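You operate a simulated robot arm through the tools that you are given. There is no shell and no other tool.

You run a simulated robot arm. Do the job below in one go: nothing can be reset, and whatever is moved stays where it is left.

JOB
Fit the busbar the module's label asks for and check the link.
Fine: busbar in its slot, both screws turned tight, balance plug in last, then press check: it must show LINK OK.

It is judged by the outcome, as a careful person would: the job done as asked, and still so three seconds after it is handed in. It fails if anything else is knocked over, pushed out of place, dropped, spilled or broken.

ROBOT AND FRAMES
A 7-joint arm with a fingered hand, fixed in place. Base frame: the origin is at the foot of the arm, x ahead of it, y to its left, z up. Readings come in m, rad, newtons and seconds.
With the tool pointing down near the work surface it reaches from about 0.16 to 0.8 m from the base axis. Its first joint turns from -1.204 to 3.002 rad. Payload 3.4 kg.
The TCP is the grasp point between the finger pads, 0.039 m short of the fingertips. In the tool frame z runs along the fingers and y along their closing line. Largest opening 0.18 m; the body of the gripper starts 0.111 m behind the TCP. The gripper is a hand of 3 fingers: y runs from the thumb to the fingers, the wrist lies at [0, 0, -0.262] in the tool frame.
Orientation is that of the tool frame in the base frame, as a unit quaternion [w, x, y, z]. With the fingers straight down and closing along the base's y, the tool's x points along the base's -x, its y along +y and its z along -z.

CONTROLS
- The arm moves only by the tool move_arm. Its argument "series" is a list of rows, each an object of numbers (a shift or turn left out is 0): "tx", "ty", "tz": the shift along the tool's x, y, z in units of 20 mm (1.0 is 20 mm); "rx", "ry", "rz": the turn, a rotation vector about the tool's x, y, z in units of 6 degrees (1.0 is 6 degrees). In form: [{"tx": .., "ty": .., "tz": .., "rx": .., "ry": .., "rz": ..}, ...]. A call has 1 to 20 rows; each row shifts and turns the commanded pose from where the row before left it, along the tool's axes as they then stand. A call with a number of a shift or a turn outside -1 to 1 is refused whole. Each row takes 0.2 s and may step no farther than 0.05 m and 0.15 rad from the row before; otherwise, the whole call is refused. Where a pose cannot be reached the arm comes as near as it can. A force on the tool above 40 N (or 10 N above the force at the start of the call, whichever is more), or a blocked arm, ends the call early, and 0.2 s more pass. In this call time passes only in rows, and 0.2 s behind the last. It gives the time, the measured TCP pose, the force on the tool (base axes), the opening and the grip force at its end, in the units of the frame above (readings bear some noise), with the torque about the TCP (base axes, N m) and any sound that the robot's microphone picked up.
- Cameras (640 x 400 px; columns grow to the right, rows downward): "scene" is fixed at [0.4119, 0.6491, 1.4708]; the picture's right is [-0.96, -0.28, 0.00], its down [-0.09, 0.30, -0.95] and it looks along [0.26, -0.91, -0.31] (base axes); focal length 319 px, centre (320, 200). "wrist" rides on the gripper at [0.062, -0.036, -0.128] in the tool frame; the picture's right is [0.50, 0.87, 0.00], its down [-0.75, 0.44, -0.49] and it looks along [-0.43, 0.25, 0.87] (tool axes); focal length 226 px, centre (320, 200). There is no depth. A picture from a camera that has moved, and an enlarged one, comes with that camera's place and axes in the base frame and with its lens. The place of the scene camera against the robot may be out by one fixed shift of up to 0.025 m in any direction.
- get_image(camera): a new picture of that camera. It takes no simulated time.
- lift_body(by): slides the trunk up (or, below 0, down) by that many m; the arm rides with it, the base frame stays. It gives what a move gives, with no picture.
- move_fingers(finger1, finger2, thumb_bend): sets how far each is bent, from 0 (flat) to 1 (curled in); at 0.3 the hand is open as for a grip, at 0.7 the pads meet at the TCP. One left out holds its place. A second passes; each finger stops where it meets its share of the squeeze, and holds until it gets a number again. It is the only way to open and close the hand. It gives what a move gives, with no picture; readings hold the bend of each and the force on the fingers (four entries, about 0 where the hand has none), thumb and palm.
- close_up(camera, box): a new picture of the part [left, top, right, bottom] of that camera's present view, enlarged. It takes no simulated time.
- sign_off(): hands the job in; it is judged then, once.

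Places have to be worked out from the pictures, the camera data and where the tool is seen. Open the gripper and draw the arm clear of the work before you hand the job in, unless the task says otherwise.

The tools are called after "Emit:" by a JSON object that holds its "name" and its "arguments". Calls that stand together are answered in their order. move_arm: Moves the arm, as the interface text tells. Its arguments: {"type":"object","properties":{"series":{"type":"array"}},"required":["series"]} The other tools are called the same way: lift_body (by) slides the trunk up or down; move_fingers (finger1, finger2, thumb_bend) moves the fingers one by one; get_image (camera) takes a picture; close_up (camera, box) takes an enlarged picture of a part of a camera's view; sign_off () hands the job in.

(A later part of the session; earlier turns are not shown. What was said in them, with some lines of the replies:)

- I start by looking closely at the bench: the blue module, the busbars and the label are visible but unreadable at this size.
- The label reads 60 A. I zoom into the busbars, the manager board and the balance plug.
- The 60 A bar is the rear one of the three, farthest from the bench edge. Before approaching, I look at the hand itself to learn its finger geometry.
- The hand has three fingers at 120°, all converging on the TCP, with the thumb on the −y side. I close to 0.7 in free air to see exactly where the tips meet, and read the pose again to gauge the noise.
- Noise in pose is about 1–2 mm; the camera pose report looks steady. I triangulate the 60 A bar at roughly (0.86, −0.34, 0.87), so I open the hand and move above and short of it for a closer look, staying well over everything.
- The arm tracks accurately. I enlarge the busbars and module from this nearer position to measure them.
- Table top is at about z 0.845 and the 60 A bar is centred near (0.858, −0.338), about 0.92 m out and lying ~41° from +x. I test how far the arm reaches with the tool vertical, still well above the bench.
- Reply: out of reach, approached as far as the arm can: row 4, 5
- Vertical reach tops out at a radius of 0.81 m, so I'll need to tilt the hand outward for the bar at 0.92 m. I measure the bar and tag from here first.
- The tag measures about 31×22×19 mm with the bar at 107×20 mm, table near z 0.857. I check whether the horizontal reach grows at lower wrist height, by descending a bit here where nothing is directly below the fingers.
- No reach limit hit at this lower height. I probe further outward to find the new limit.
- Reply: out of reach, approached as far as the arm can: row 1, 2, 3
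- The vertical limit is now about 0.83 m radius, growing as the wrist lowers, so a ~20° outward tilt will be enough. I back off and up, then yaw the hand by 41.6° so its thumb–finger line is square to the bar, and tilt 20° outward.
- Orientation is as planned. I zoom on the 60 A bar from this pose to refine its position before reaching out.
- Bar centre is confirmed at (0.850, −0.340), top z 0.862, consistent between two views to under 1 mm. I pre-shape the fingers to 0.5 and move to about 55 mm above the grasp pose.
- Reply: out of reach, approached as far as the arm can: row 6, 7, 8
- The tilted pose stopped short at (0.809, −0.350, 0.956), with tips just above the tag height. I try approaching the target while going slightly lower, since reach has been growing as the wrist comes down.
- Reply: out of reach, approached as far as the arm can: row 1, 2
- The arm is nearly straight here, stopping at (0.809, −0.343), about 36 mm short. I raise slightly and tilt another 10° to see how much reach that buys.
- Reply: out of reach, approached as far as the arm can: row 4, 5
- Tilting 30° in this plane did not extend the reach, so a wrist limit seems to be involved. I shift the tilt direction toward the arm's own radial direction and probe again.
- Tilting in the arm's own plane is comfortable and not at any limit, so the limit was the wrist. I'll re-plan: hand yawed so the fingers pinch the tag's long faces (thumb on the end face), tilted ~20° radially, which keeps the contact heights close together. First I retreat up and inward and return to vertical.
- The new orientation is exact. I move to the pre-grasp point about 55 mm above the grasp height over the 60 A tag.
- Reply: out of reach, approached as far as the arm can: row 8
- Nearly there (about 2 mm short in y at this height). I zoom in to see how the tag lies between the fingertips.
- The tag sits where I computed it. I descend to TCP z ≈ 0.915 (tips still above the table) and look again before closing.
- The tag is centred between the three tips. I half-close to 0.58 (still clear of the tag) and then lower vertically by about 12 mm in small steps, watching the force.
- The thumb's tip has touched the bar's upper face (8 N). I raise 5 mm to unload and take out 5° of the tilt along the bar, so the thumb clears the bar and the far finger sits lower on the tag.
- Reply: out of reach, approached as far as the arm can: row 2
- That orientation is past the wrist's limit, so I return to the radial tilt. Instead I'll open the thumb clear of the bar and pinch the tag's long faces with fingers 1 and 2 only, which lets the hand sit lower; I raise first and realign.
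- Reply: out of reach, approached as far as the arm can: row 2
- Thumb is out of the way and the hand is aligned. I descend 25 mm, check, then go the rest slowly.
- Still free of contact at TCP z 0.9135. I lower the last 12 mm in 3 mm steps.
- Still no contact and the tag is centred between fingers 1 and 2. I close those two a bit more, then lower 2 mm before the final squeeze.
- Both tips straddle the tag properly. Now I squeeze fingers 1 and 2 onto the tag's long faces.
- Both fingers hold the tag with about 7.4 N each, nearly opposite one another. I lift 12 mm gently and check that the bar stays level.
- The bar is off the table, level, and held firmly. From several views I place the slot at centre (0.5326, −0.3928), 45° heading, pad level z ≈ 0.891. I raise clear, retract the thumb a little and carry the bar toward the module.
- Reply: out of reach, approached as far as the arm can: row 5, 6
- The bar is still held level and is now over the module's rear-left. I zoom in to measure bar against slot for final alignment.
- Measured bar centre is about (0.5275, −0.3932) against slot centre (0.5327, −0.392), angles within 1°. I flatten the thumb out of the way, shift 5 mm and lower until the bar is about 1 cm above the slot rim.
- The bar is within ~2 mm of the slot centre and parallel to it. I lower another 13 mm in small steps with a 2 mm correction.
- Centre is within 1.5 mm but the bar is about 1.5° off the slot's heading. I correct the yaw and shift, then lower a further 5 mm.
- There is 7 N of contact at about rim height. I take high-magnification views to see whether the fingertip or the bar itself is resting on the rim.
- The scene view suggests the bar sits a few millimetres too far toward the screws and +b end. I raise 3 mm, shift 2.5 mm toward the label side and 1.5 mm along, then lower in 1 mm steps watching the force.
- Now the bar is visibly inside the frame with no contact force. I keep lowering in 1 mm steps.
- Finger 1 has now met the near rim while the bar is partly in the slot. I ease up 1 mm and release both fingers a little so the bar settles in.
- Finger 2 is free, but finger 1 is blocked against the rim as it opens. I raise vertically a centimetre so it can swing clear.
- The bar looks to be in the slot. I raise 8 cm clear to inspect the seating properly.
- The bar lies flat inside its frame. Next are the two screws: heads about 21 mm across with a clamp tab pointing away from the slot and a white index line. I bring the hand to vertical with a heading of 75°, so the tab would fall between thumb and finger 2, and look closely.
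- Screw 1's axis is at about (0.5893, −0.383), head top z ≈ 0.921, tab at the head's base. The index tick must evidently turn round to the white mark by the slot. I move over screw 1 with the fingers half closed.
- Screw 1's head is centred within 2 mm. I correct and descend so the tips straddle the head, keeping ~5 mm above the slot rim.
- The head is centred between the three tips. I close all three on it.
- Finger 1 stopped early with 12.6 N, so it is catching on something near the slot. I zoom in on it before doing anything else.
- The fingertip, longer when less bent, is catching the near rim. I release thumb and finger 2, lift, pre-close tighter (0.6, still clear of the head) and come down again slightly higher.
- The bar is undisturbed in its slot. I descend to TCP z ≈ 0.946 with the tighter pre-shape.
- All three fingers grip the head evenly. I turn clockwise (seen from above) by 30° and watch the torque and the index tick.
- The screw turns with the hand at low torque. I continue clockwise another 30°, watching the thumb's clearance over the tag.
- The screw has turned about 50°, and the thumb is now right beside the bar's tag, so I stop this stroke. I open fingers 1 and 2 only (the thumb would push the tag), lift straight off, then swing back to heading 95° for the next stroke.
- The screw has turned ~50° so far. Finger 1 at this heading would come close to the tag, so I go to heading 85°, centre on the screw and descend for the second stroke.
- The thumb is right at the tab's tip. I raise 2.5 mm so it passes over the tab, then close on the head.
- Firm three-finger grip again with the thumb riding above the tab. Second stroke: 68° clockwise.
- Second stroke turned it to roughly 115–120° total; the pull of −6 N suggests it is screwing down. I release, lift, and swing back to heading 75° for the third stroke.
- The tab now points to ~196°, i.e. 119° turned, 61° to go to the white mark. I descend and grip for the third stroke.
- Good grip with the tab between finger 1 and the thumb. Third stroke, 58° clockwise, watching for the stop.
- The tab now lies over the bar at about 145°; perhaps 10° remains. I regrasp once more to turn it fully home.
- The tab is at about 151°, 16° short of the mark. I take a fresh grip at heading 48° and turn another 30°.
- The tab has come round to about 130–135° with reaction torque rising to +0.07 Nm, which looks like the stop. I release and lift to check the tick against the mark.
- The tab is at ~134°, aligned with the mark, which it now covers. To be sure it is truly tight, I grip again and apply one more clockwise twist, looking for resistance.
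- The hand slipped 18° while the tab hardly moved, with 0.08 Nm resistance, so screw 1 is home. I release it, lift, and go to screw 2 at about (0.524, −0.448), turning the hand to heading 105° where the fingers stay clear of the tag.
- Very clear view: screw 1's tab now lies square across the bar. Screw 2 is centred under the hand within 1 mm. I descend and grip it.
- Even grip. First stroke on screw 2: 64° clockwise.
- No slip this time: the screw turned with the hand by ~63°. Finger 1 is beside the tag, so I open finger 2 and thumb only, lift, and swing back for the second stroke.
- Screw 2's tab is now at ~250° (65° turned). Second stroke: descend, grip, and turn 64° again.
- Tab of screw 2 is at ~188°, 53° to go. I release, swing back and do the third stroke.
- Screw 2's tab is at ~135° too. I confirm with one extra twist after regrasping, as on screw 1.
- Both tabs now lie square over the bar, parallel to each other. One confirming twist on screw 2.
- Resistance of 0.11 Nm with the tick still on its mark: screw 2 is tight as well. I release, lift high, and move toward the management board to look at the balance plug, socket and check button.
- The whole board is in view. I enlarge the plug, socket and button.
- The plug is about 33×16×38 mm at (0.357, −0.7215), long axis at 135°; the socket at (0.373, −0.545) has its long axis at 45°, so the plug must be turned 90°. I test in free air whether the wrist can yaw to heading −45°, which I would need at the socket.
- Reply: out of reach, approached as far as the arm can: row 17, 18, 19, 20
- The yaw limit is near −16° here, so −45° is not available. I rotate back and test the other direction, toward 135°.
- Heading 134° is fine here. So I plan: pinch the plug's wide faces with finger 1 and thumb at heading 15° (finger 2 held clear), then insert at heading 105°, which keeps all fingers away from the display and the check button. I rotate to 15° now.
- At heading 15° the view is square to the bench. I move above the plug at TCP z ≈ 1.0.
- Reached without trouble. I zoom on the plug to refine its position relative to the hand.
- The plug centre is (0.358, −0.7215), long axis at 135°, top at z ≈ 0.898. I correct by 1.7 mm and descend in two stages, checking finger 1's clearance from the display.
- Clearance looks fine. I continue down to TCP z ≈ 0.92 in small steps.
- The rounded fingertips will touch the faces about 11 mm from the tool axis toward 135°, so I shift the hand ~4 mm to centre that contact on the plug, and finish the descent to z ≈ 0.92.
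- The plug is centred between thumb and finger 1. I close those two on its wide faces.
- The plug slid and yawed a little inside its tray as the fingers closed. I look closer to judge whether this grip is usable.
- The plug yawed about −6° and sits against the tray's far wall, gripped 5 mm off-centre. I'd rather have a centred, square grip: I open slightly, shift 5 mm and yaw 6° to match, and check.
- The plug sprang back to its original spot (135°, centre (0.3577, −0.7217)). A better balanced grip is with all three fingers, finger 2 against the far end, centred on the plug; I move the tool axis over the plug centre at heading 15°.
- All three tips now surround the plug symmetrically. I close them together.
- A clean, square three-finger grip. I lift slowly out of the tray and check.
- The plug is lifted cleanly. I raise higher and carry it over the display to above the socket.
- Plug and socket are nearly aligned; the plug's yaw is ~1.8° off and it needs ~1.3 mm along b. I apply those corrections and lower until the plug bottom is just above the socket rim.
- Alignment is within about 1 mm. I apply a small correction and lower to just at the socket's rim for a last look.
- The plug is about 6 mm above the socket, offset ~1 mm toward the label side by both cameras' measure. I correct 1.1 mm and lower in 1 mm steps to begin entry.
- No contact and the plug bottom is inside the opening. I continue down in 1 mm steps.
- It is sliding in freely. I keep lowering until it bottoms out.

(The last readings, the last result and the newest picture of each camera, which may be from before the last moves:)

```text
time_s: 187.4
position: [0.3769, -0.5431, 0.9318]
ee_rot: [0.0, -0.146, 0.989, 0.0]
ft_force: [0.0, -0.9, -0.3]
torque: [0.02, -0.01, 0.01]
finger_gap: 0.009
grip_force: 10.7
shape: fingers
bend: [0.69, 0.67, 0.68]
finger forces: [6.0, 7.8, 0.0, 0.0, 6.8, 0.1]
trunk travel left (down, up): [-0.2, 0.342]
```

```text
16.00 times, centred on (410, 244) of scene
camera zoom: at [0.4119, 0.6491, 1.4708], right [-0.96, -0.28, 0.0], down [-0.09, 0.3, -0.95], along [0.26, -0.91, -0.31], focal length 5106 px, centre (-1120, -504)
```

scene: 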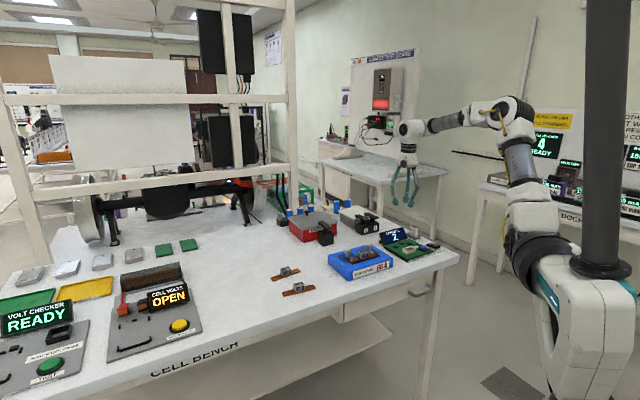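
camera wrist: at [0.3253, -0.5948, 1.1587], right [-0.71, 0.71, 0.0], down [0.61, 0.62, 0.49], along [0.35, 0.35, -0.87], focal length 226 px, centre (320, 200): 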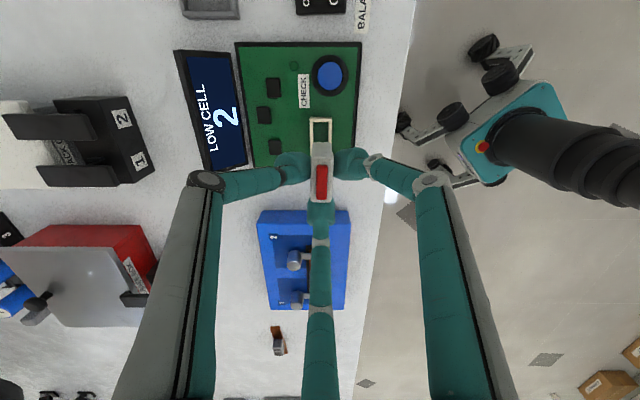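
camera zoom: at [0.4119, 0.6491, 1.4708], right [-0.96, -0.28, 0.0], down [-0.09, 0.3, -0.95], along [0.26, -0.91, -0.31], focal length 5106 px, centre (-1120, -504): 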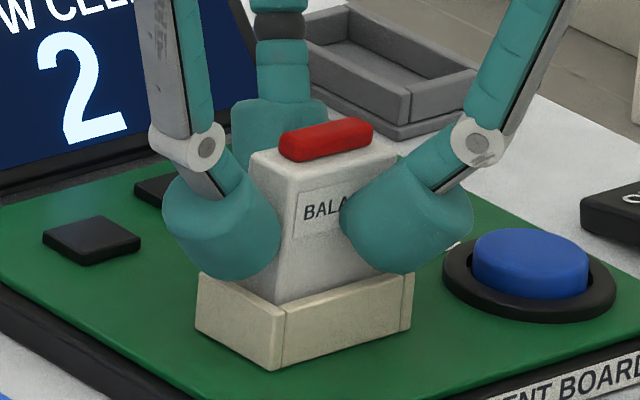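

Emit:
{"name": "move_arm", "arguments": {"series": [{"tz": 0.05}, {"tz": 0.05}, {"tz": 0.05}]}}

Emit:
{"name": "close_up", "arguments": {"camera": "scene", "box": [395, 232, 425, 256]}}

```text
time_s: 188.2
position: [0.3761, -0.5433, 0.9294]
ee_rot: [0.0, -0.146, 0.989, -0.001]
ft_force: [-0.4, -0.7, -0.4]
torque: [0.01, 0.0, 0.02]
finger_gap: 0.0092
grip_force: 10.7
shape: fingers
bend: [0.69, 0.67, 0.68]
finger forces: [6.0, 7.8, 0.1, 0.0, 6.9, 0.0]
trunk travel left (down, up): [-0.2, 0.342]
```

```text
16.00 times, centred on (410, 244) of scene
camera zoom: at [0.4119, 0.6491, 1.4708], right [-0.96, -0.28, 0.0], down [-0.09, 0.3, -0.95], along [0.26, -0.91, -0.31], focal length 5106 px, centre (-1120, -504)
```

zoom: 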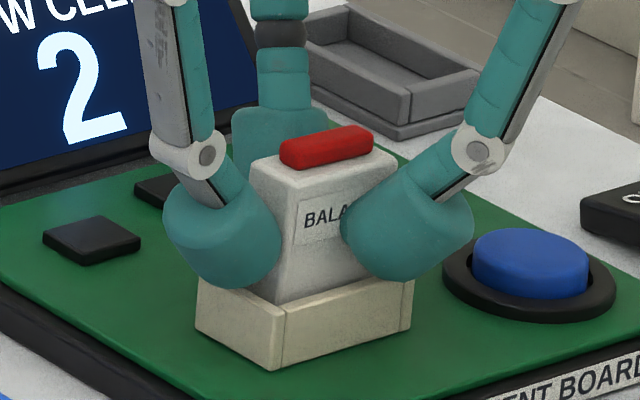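

Emit:
{"name": "move_arm", "arguments": {"series": [{"tz": 0.05}, {"tz": 0.05}, {"tz": 0.05}]}}

Emit:
{"name": "close_up", "arguments": {"camera": "scene", "box": [395, 232, 425, 256]}}

Emit:
{"name": "close_up", "arguments": {"camera": "wrist", "box": [270, 100, 370, 220]}}

```text
time_s: 189.0
position: [0.3767, -0.5441, 0.9267]
ee_rot: [0.001, -0.146, 0.989, -0.001]
ft_force: [0.5, 0.1, 3.6]
torque: [0.02, 0.0, 0.02]
finger_gap: 0.0087
grip_force: 11.2
shape: fingers
bend: [0.69, 0.67, 0.68]
finger forces: [6.7, 8.3, 0.1, 0.0, 7.3, 0.0]
trunk travel left (down, up): [-0.2, 0.342]
```

```text
16.00 times, centred on (410, 244) of scene
camera zoom: at [0.4119, 0.6491, 1.4708], right [-0.96, -0.28, 0.0], down [-0.09, 0.3, -0.95], along [0.26, -0.91, -0.31], focal length 5106 px, centre (-1120, -504)
```

zoom: 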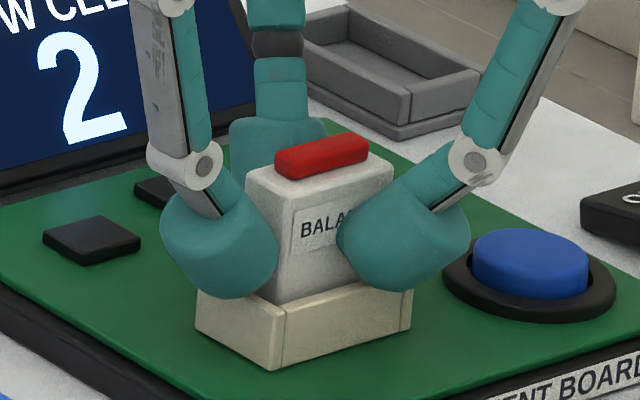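

```text
3.33 times, centred on (320, 160) of wrist
camera zoom: at [0.328, -0.5962, 1.0554], right [-0.73, 0.69, 0.0], down [0.6, 0.64, 0.49], along [0.34, 0.36, -0.87], focal length 754 px, centre (320, 333)
```

zoom: 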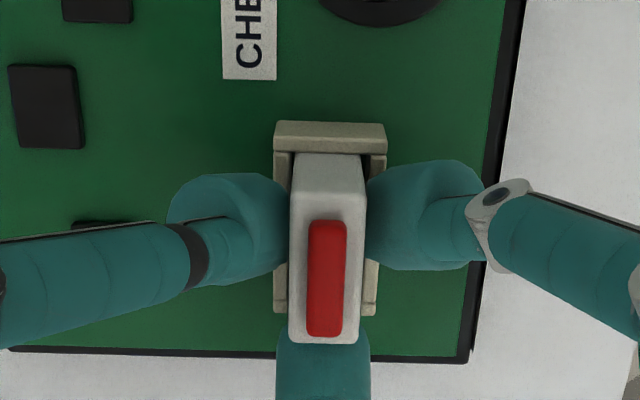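

A light 3.6 N contact shared evenly by all fingers suggests the plug has reached the bottom. I press another 2 mm to make sure it is fully seated.

Emit:
{"name": "move_arm", "arguments": {"series": [{"tz": 0.05}, {"tz": 0.05}]}}

Emit:
{"name": "close_up", "arguments": {"camera": "scene", "box": [380, 222, 440, 264]}}

```text
time_s: 189.6
position: [0.3771, -0.5432, 0.926]
ee_rot: [0.001, -0.145, 0.989, -0.002]
ft_force: [1.0, -0.1, 8.9]
torque: [0.02, 0.02, 0.01]
finger_gap: 0.009
grip_force: 12.0
shape: fingers
bend: [0.7, 0.68, 0.68]
finger forces: [7.1, 8.7, 0.0, 0.0, 7.9, 0.0]
trunk travel left (down, up): [-0.2, 0.342]
```

```text
9.52 times, centred on (410, 243) of scene
camera zoom: at [0.4119, 0.6491, 1.4708], right [-0.96, -0.28, 0.0], down [-0.09, 0.3, -0.95], along [0.26, -0.91, -0.31], focal length 3039 px, centre (-537, -210)
```

zoom: 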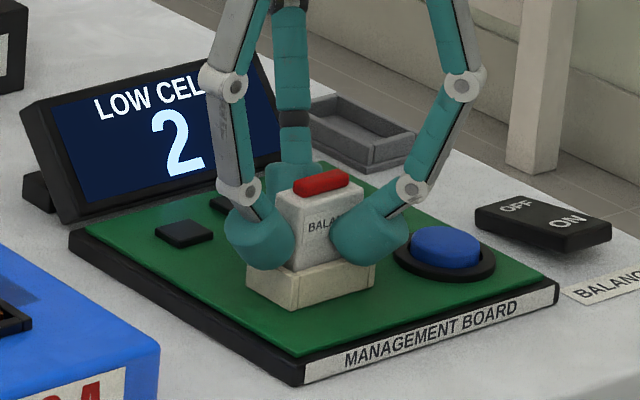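

The push is resisted at 8.9 N: the plug is seated. I open the fingers just a little to let go and rise straight up before opening further.

Emit:
{"name": "move_fingers", "arguments": {"finger1": 0.64, "finger2": 0.62, "thumb_bend": 0.63}}

Emit:
{"name": "close_up", "arguments": {"camera": "wrist", "box": [270, 100, 370, 220]}}

```text
time_s: 190.6
position: [0.3772, -0.544, 0.9249]
ee_rot: [0.0, -0.146, 0.989, -0.001]
ft_force: [0.4, 0.0, -0.2]
torque: [0.04, 0.02, -0.02]
finger_gap: 0.0198
grip_force: 0.0
shape: fingers
bend: [0.64, 0.62, 0.63]
finger forces: [0.0, 0.0, 0.1, 0.0, 0.0, 0.1]
trunk travel left (down, up): [-0.2, 0.342]
```

```text
3.33 times, centred on (320, 160) of wrist
camera zoom: at [0.3284, -0.5964, 1.0533], right [-0.73, 0.68, 0.0], down [0.6, 0.64, 0.49], along [0.34, 0.36, -0.87], focal length 754 px, centre (320, 333)
```

zoom: 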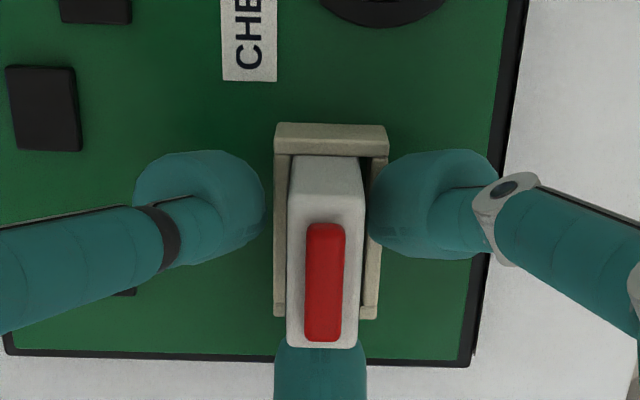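

All fingers are free of contact. I raise straight up 8 cm and inspect the plug.

Emit:
{"name": "move_arm", "arguments": {"series": [{"tz": -0.3}, {"tz": -0.5}, {"tz": -0.8}, {"tz": -0.8}, {"tz": -0.8}, {"tz": -0.8}]}}

Emit:
{"name": "close_up", "arguments": {"camera": "wrist", "box": [230, 20, 410, 180]}}

Emit:
{"name": "close_up", "arguments": {"camera": "scene", "box": [330, 215, 450, 285]}}

```text
time_s: 192.0
position: [0.3781, -0.5442, 1.0041]
ee_rot: [0.0, -0.146, 0.989, -0.002]
ft_force: [-0.1, -0.3, 0.4]
torque: [-0.01, 0.02, 0.06]
finger_gap: 0.0201
grip_force: 0.1
shape: fingers
bend: [0.64, 0.62, 0.63]
finger forces: [0.0, 0.0, 0.1, 0.1, 0.1, 0.0]
trunk travel left (down, up): [-0.2, 0.342]
```

```text
2.50 times, centred on (320, 100) of wrist
camera zoom: at [0.3293, -0.5973, 1.1328], right [-0.73, 0.69, 0.0], down [0.6, 0.64, 0.49], along [0.34, 0.36, -0.87], focal length 565 px, centre (320, 450)
```

zoom: 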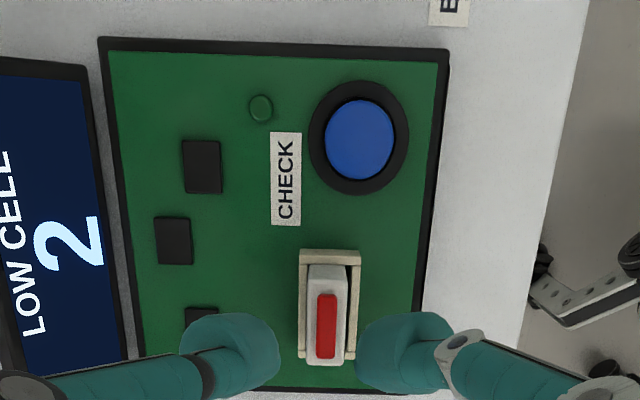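

```text
5.33 times, centred on (390, 250) of scene
camera zoom: at [0.4119, 0.6491, 1.4708], right [-0.96, -0.28, 0.0], down [-0.09, 0.3, -0.95], along [0.26, -0.91, -0.31], focal length 1702 px, centre (-53, -67)
```

zoom: 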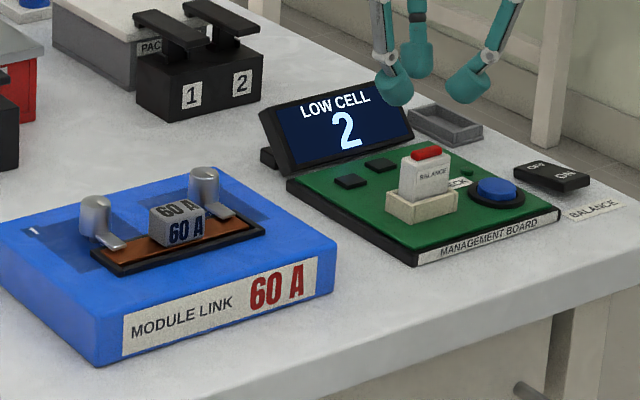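

The plug stands properly in its socket and everything else is in place. Now I close the fingertips together to press CHECK at about (0.3195, −0.585), yawing so no finger points at the plug.

Emit:
{"name": "move_fingers", "arguments": {"finger1": 0.7, "finger2": 0.7, "thumb_bend": 0.7}}

Emit:
{"name": "move_arm", "arguments": {"series": [{"tx": 0.849, "ty": -0.2675}, {"tx": 0.849, "ty": -0.2675}, {"tx": 0.849, "ty": -0.2675}, {"tx": 0.849, "ty": -0.2675}, {"rz": 0.972}, {"rz": 0.972}, {"rz": 0.972}, {"rz": 0.972}, {"rz": 0.972}, {"rz": 0.972}, {"rz": 0.972}, {"rz": 0.972}, {"rz": 0.972}, {"rz": 0.972}, {"rz": 0.972}, {"rz": 0.972}]}}

Emit:
{"name": "get_image", "arguments": {"camera": "wrist"}}

Emit:
{"name": "close_up", "arguments": {"camera": "scene", "box": [370, 205, 460, 265]}}

```text
time_s: 193.0
position: [0.3784, -0.5453, 1.0031]
ee_rot: [0.001, -0.146, 0.989, 0.0]
ft_force: [0.0, 0.2, 0.5]
torque: [-0.01, 0.0, 0.03]
finger_gap: 0.0
grip_force: 0.0
shape: fingers
bend: [0.7, 0.7, 0.7]
finger forces: [0.1, 0.1, 0.1, 0.1, 0.0, 0.0]
trunk travel left (down, up): [-0.2, 0.342]
```

```text
time_s: 196.4
position: [0.318, -0.5832, 1.0039]
ee_rot: [0.0, 0.449, 0.894, -0.001]
ft_force: [-0.5, -0.4, 1.0]
torque: [-0.01, 0.0, 0.0]
finger_gap: 0.0
grip_force: 0.1
shape: fingers
bend: [0.7, 0.7, 0.7]
finger forces: [0.0, 0.0, 0.1, 0.0, 0.1, 0.1]
trunk travel left (down, up): [-0.2, 0.342]
```

```text
taken
camera wrist: at [0.2515, -0.5553, 1.1328], right [0.4, 0.92, 0.0], down [0.8, -0.34, 0.49], along [0.45, -0.2, -0.87], focal length 226 px, centre (320, 200)
```

wrist: 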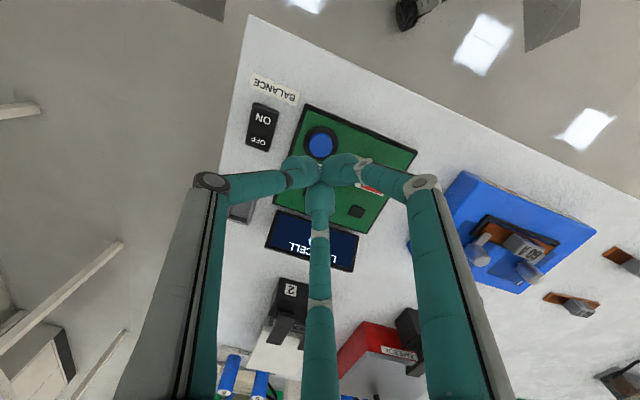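

```text
6.67 times, centred on (415, 235) of scene
camera zoom: at [0.4119, 0.6491, 1.4708], right [-0.96, -0.28, 0.0], down [-0.09, 0.3, -0.95], along [0.26, -0.91, -0.31], focal length 2127 px, centre (-313, -33)
```

zoom: 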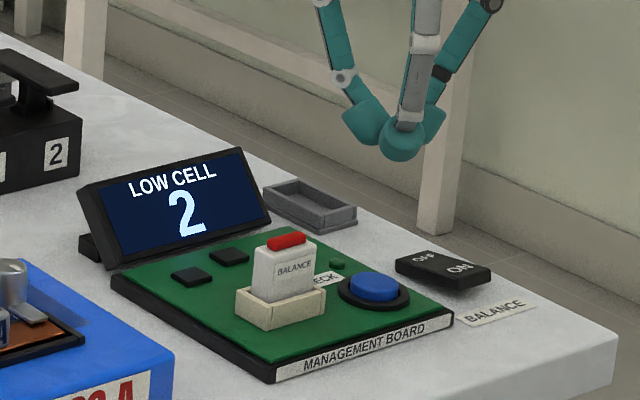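

Emit:
{"name": "close_up", "arguments": {"camera": "wrist", "box": [280, 110, 370, 200]}}

```text
4.44 times, centred on (325, 155) of wrist
camera zoom: at [0.2515, -0.5553, 1.1328], right [0.4, 0.92, 0.0], down [0.8, -0.34, 0.49], along [0.45, -0.2, -0.87], focal length 1005 px, centre (298, 400)
```

zoom: 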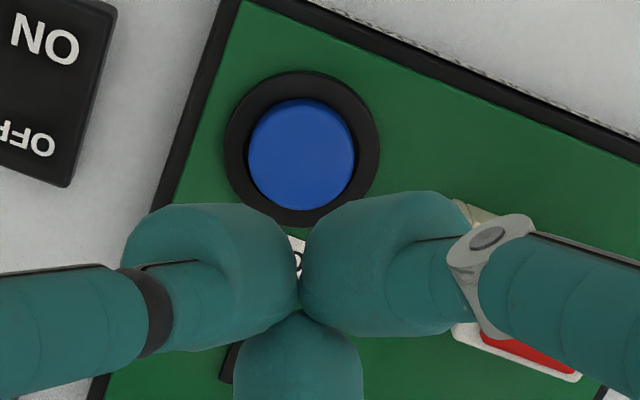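

Two views agree on the button at (0.319, −0.584), top near z ≈ 0.87. I centre over it and descend to just above.

Emit:
{"name": "move_arm", "arguments": {"series": [{"tx": -0.065, "ty": 0.045, "tz": 0.9}, {"tz": 0.9}, {"tz": 0.9}, {"tz": 0.9}]}}

Emit:
{"name": "close_up", "arguments": {"camera": "scene", "box": [385, 220, 445, 262]}}

Emit:
{"name": "close_up", "arguments": {"camera": "wrist", "box": [280, 110, 370, 200]}}

```text
time_s: 197.4
position: [0.318, -0.5858, 0.9302]
ee_rot: [0.001, 0.447, 0.894, 0.0]
ft_force: [0.9, 0.4, 0.0]
torque: [0.0, 0.0, 0.0]
finger_gap: 0.0
grip_force: 0.0
shape: fingers
bend: [0.7, 0.7, 0.7]
finger forces: [0.1, 0.1, 0.0, 0.0, 0.0, 0.0]
trunk travel left (down, up): [-0.2, 0.342]
```

```text
9.52 times, centred on (415, 241) of scene
camera zoom: at [0.4119, 0.6491, 1.4708], right [-0.96, -0.28, 0.0], down [-0.09, 0.3, -0.95], along [0.26, -0.91, -0.31], focal length 3039 px, centre (-585, -190)
```

zoom: 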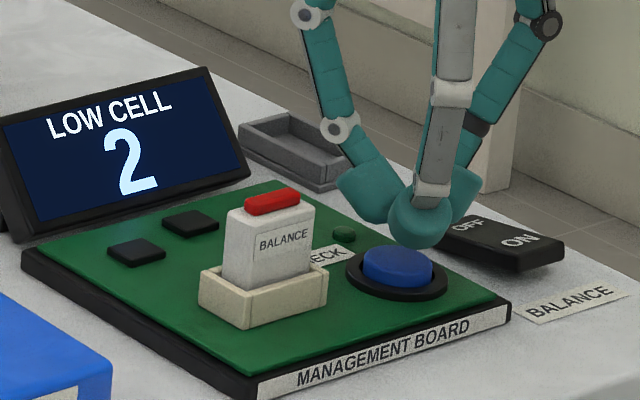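

```text
4.44 times, centred on (325, 155) of wrist
camera zoom: at [0.2508, -0.557, 1.0593], right [0.39, 0.92, 0.0], down [0.8, -0.34, 0.49], along [0.45, -0.2, -0.87], focal length 1005 px, centre (298, 400)
```

zoom: 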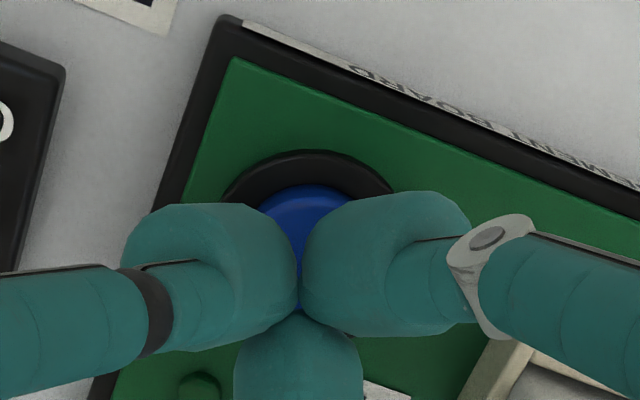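

The wrist and scene views suggest the button is ~3 mm further on. I shift by that and lower in 2 mm steps until contact.

Emit:
{"name": "move_arm", "arguments": {"series": [{"tx": 0.01, "ty": 0.174}, {"tz": 0.2}, {"tz": 0.2}, {"tz": 0.1}, {"tz": 0.1}, {"tz": 0.1}]}}

Emit:
{"name": "close_up", "arguments": {"camera": "scene", "box": [375, 220, 445, 268]}}

```text
time_s: 198.8
position: [0.3229, -0.5823, 0.917]
ee_rot: [0.0, 0.447, 0.894, 0.0]
ft_force: [0.0, -0.3, -0.3]
torque: [0.03, -0.02, -0.01]
finger_gap: 0.0001
grip_force: 0.0
shape: fingers
bend: [0.7, 0.7, 0.7]
finger forces: [0.1, 0.0, 0.0, 0.0, 0.0, 0.1]
trunk travel left (down, up): [-0.2, 0.342]
```

```text
8.33 times, centred on (410, 244) of scene
camera zoom: at [0.4119, 0.6491, 1.4708], right [-0.96, -0.28, 0.0], down [-0.09, 0.3, -0.95], along [0.26, -0.91, -0.31], focal length 2659 px, centre (-430, -167)
```

zoom: 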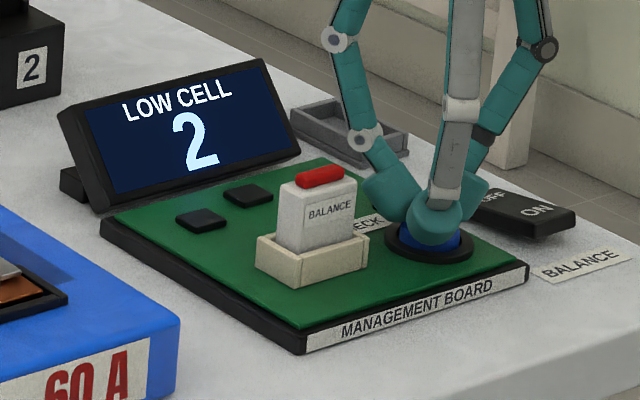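

Tips are now right over the button, still no contact. I continue down in 1.5 mm steps.

Emit:
{"name": "move_arm", "arguments": {"series": [{"tz": 0.075}, {"tz": 0.075}, {"tz": 0.075}, {"tz": 0.075}]}}

Emit:
{"name": "close_up", "arguments": {"camera": "scene", "box": [375, 220, 445, 268]}}

```text
time_s: 199.8
position: [0.3234, -0.5821, 0.9122]
ee_rot: [0.001, 0.448, 0.894, 0.0]
ft_force: [0.1, 0.1, 1.3]
torque: [-0.02, -0.01, -0.05]
finger_gap: 0.0001
grip_force: 1.0
shape: fingers
bend: [0.7, 0.7, 0.7]
finger forces: [0.8, 1.0, 0.0, 0.0, 0.0, 0.1]
trunk travel left (down, up): [-0.2, 0.342]
```

```text
8.33 times, centred on (410, 244) of scene
camera zoom: at [0.4119, 0.6491, 1.4708], right [-0.96, -0.28, 0.0], down [-0.09, 0.3, -0.95], along [0.26, -0.91, -0.31], focal length 2659 px, centre (-430, -167)
```

zoom: 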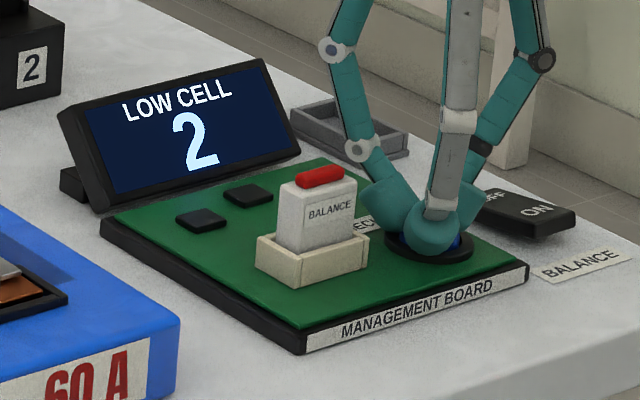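

Light contact with the button. I press further, a few millimetres.

Emit:
{"name": "move_arm", "arguments": {"series": [{"tz": 0.075}, {"tz": 0.075}, {"tz": 0.075}]}}

Emit:
{"name": "close_up", "arguments": {"camera": "scene", "box": [375, 220, 445, 268]}}

```text
time_s: 200.6
position: [0.3226, -0.5814, 0.9074]
ee_rot: [0.002, 0.448, 0.894, -0.002]
ft_force: [0.8, 0.5, 7.7]
torque: [0.0, -0.01, 0.02]
finger_gap: 0.0001
grip_force: 4.4
shape: fingers
bend: [0.7, 0.7, 0.7]
finger forces: [3.3, 3.5, 0.0, 0.0, 2.6, 0.1]
trunk travel left (down, up): [-0.2, 0.342]
heard: click
```

```text
8.33 times, centred on (410, 244) of scene
camera zoom: at [0.4119, 0.6491, 1.4708], right [-0.96, -0.28, 0.0], down [-0.09, 0.3, -0.95], along [0.26, -0.91, -0.31], focal length 2659 px, centre (-430, -167)
```

zoom: 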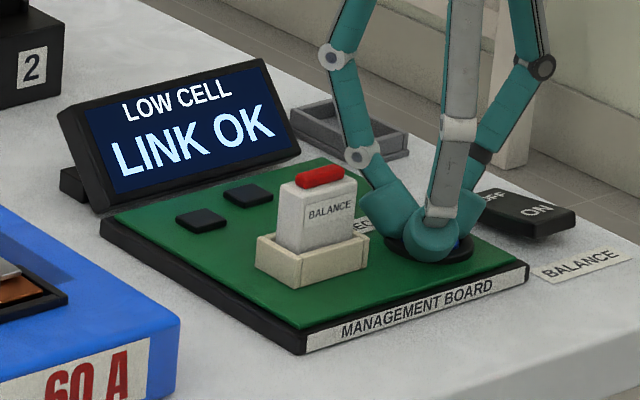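

A click, and the display reads LINK OK. I lift straight off the button and draw the hand up and away.

Emit:
{"name": "move_arm", "arguments": {"series": [{"tz": -0.2}, {"tz": -0.4}, {"tz": -0.8}, {"tz": -0.9}, {"tz": -0.9}, {"tz": -0.9}, {"tz": -0.9}, {"tz": -0.9}, {"tz": -0.9}, {"tz": -0.9}, {"tz": -0.9}, {"tz": -0.9}, {"tz": -0.9}, {"tz": -0.9}]}}

Emit:
{"name": "close_up", "arguments": {"camera": "scene", "box": [320, 205, 450, 290]}}

```text
time_s: 203.6
position: [0.3221, -0.5797, 1.134]
ee_rot: [0.001, 0.447, 0.895, -0.001]
ft_force: [0.3, 0.2, -0.7]
torque: [-0.06, -0.02, 0.0]
finger_gap: 0.0
grip_force: 0.1
shape: fingers
bend: [0.7, 0.7, 0.7]
finger forces: [0.0, 0.1, 0.0, 0.0, 0.0, 0.1]
trunk travel left (down, up): [-0.2, 0.342]
```

```text
4.71 times, centred on (385, 248) of scene
camera zoom: at [0.4119, 0.6491, 1.4708], right [-0.96, -0.28, 0.0], down [-0.09, 0.3, -0.95], along [0.26, -0.91, -0.31], focal length 1502 px, centre (14, -24)
```

zoom: 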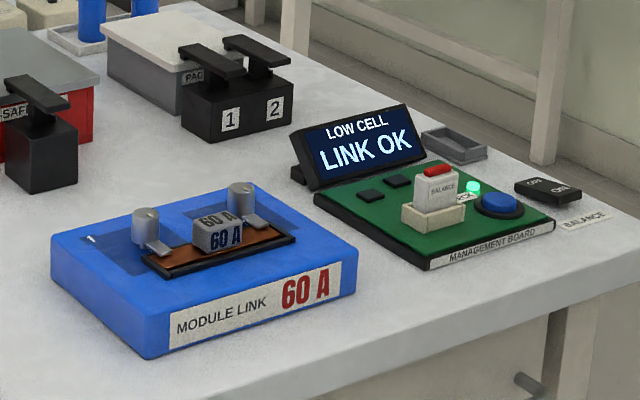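

LINK OK is displayed with the green lamp lit, and everything else stands where it should. I open the hand and draw the arm well clear.

Emit:
{"name": "move_arm", "arguments": {"series": [{"tx": 0.85, "ty": 0.64, "tz": -0.7}, {"tx": 0.85, "ty": 0.64, "tz": -0.7}, {"tx": 0.85, "ty": 0.64, "tz": -0.7}, {"tx": 0.85, "ty": 0.64, "tz": -0.7}, {"tx": 0.85, "ty": 0.64, "tz": -0.7}, {"tx": 0.85, "ty": 0.64, "tz": -0.7}, {"tx": 0.85, "ty": 0.64, "tz": -0.7}, {"tx": 0.85, "ty": 0.64, "tz": -0.7}]}}

Emit:
{"name": "move_fingers", "arguments": {"finger1": 0.3, "finger2": 0.3, "thumb_bend": 0.3}}

Emit:
{"name": "get_image", "arguments": {"camera": "scene"}}

Emit:
{"name": "close_up", "arguments": {"camera": "scene", "box": [250, 205, 450, 300]}}

Emit:
{"name": "close_up", "arguments": {"camera": "scene", "box": [335, 235, 395, 275]}}

```text
time_s: 205.4
position: [0.3222, -0.4117, 1.2448]
ee_rot: [0.002, 0.447, 0.895, -0.001]
ft_force: [-0.1, 0.4, -0.3]
torque: [0.03, 0.03, -0.03]
finger_gap: 0.0002
grip_force: 0.1
shape: fingers
bend: [0.7, 0.7, 0.7]
finger forces: [0.0, 0.1, 0.0, 0.0, 0.1, 0.0]
trunk travel left (down, up): [-0.2, 0.342]
```

```text
time_s: 206.4
position: [0.3222, -0.4132, 1.2435]
ee_rot: [0.001, 0.448, 0.894, -0.001]
ft_force: [-0.5, 0.3, -0.2]
torque: [0.02, 0.01, -0.01]
finger_gap: 0.1512
grip_force: 0.1
shape: fingers
bend: [0.3, 0.3, 0.3]
finger forces: [0.1, 0.0, 0.0, 0.0, 0.0, 0.0]
trunk travel left (down, up): [-0.2, 0.342]
```

```text
taken
```

scene: 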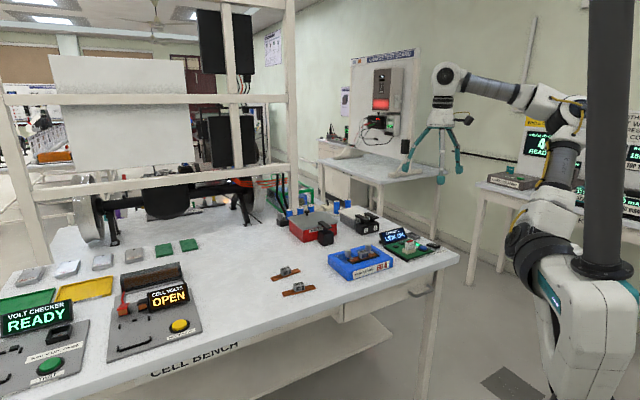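

```text
3.20 times, centred on (350, 252) of scene
camera zoom: at [0.4119, 0.6491, 1.4708], right [-0.96, -0.28, 0.0], down [-0.09, 0.3, -0.95], along [0.26, -0.91, -0.31], focal length 1021 px, centre (224, 32)
```

zoom: 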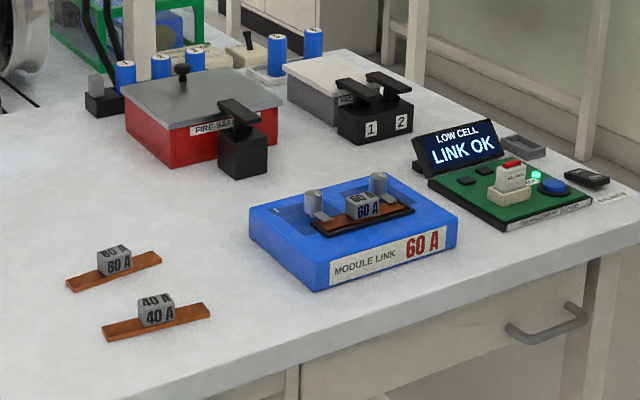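

```text
10.00 times, centred on (365, 255) of scene
camera zoom: at [0.4119, 0.6491, 1.4708], right [-0.96, -0.28, 0.0], down [-0.09, 0.3, -0.95], along [0.26, -0.91, -0.31], focal length 3191 px, centre (-130, -350)
```

zoom: 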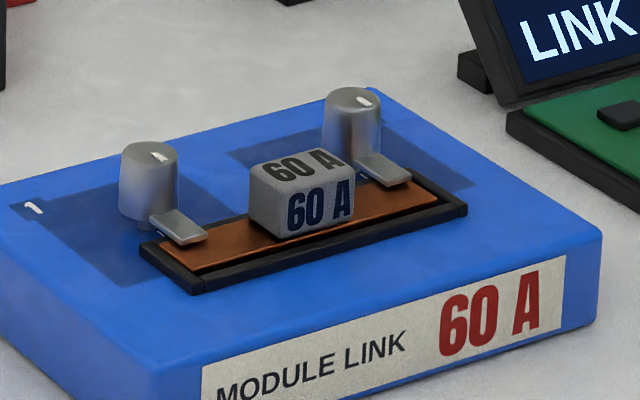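

The 60 A busbar is in its slot with both screws turned so their tabs sit on it. The plug is in its socket, the display holds LINK OK, the other bars are untouched, and the hand is open and clear. I hand the job in.

Emit:
{"name": "sign_off", "arguments": {}}

```text
The job is handed in.
```

The module's label asks for 60 A. That busbar is now in its slot, and the check shows **LINK OK** with the green lamp lit.

- **Screws:** both are turned half a turn clockwise, with their tabs across the bar. Each one resisted a further twist.
- **Balance plug:** it went in last, before I pressed check. It resisted a light push at the bottom of its socket.
- **Other items:** the 80 A and 40 A bars and everything else on the bench look unmoved in the final pictures. The plug's tray is now empty.
- **Arm:** the hand is open and drawn clear of the work.

The display was still showing LINK OK in the last picture before I handed the job in.
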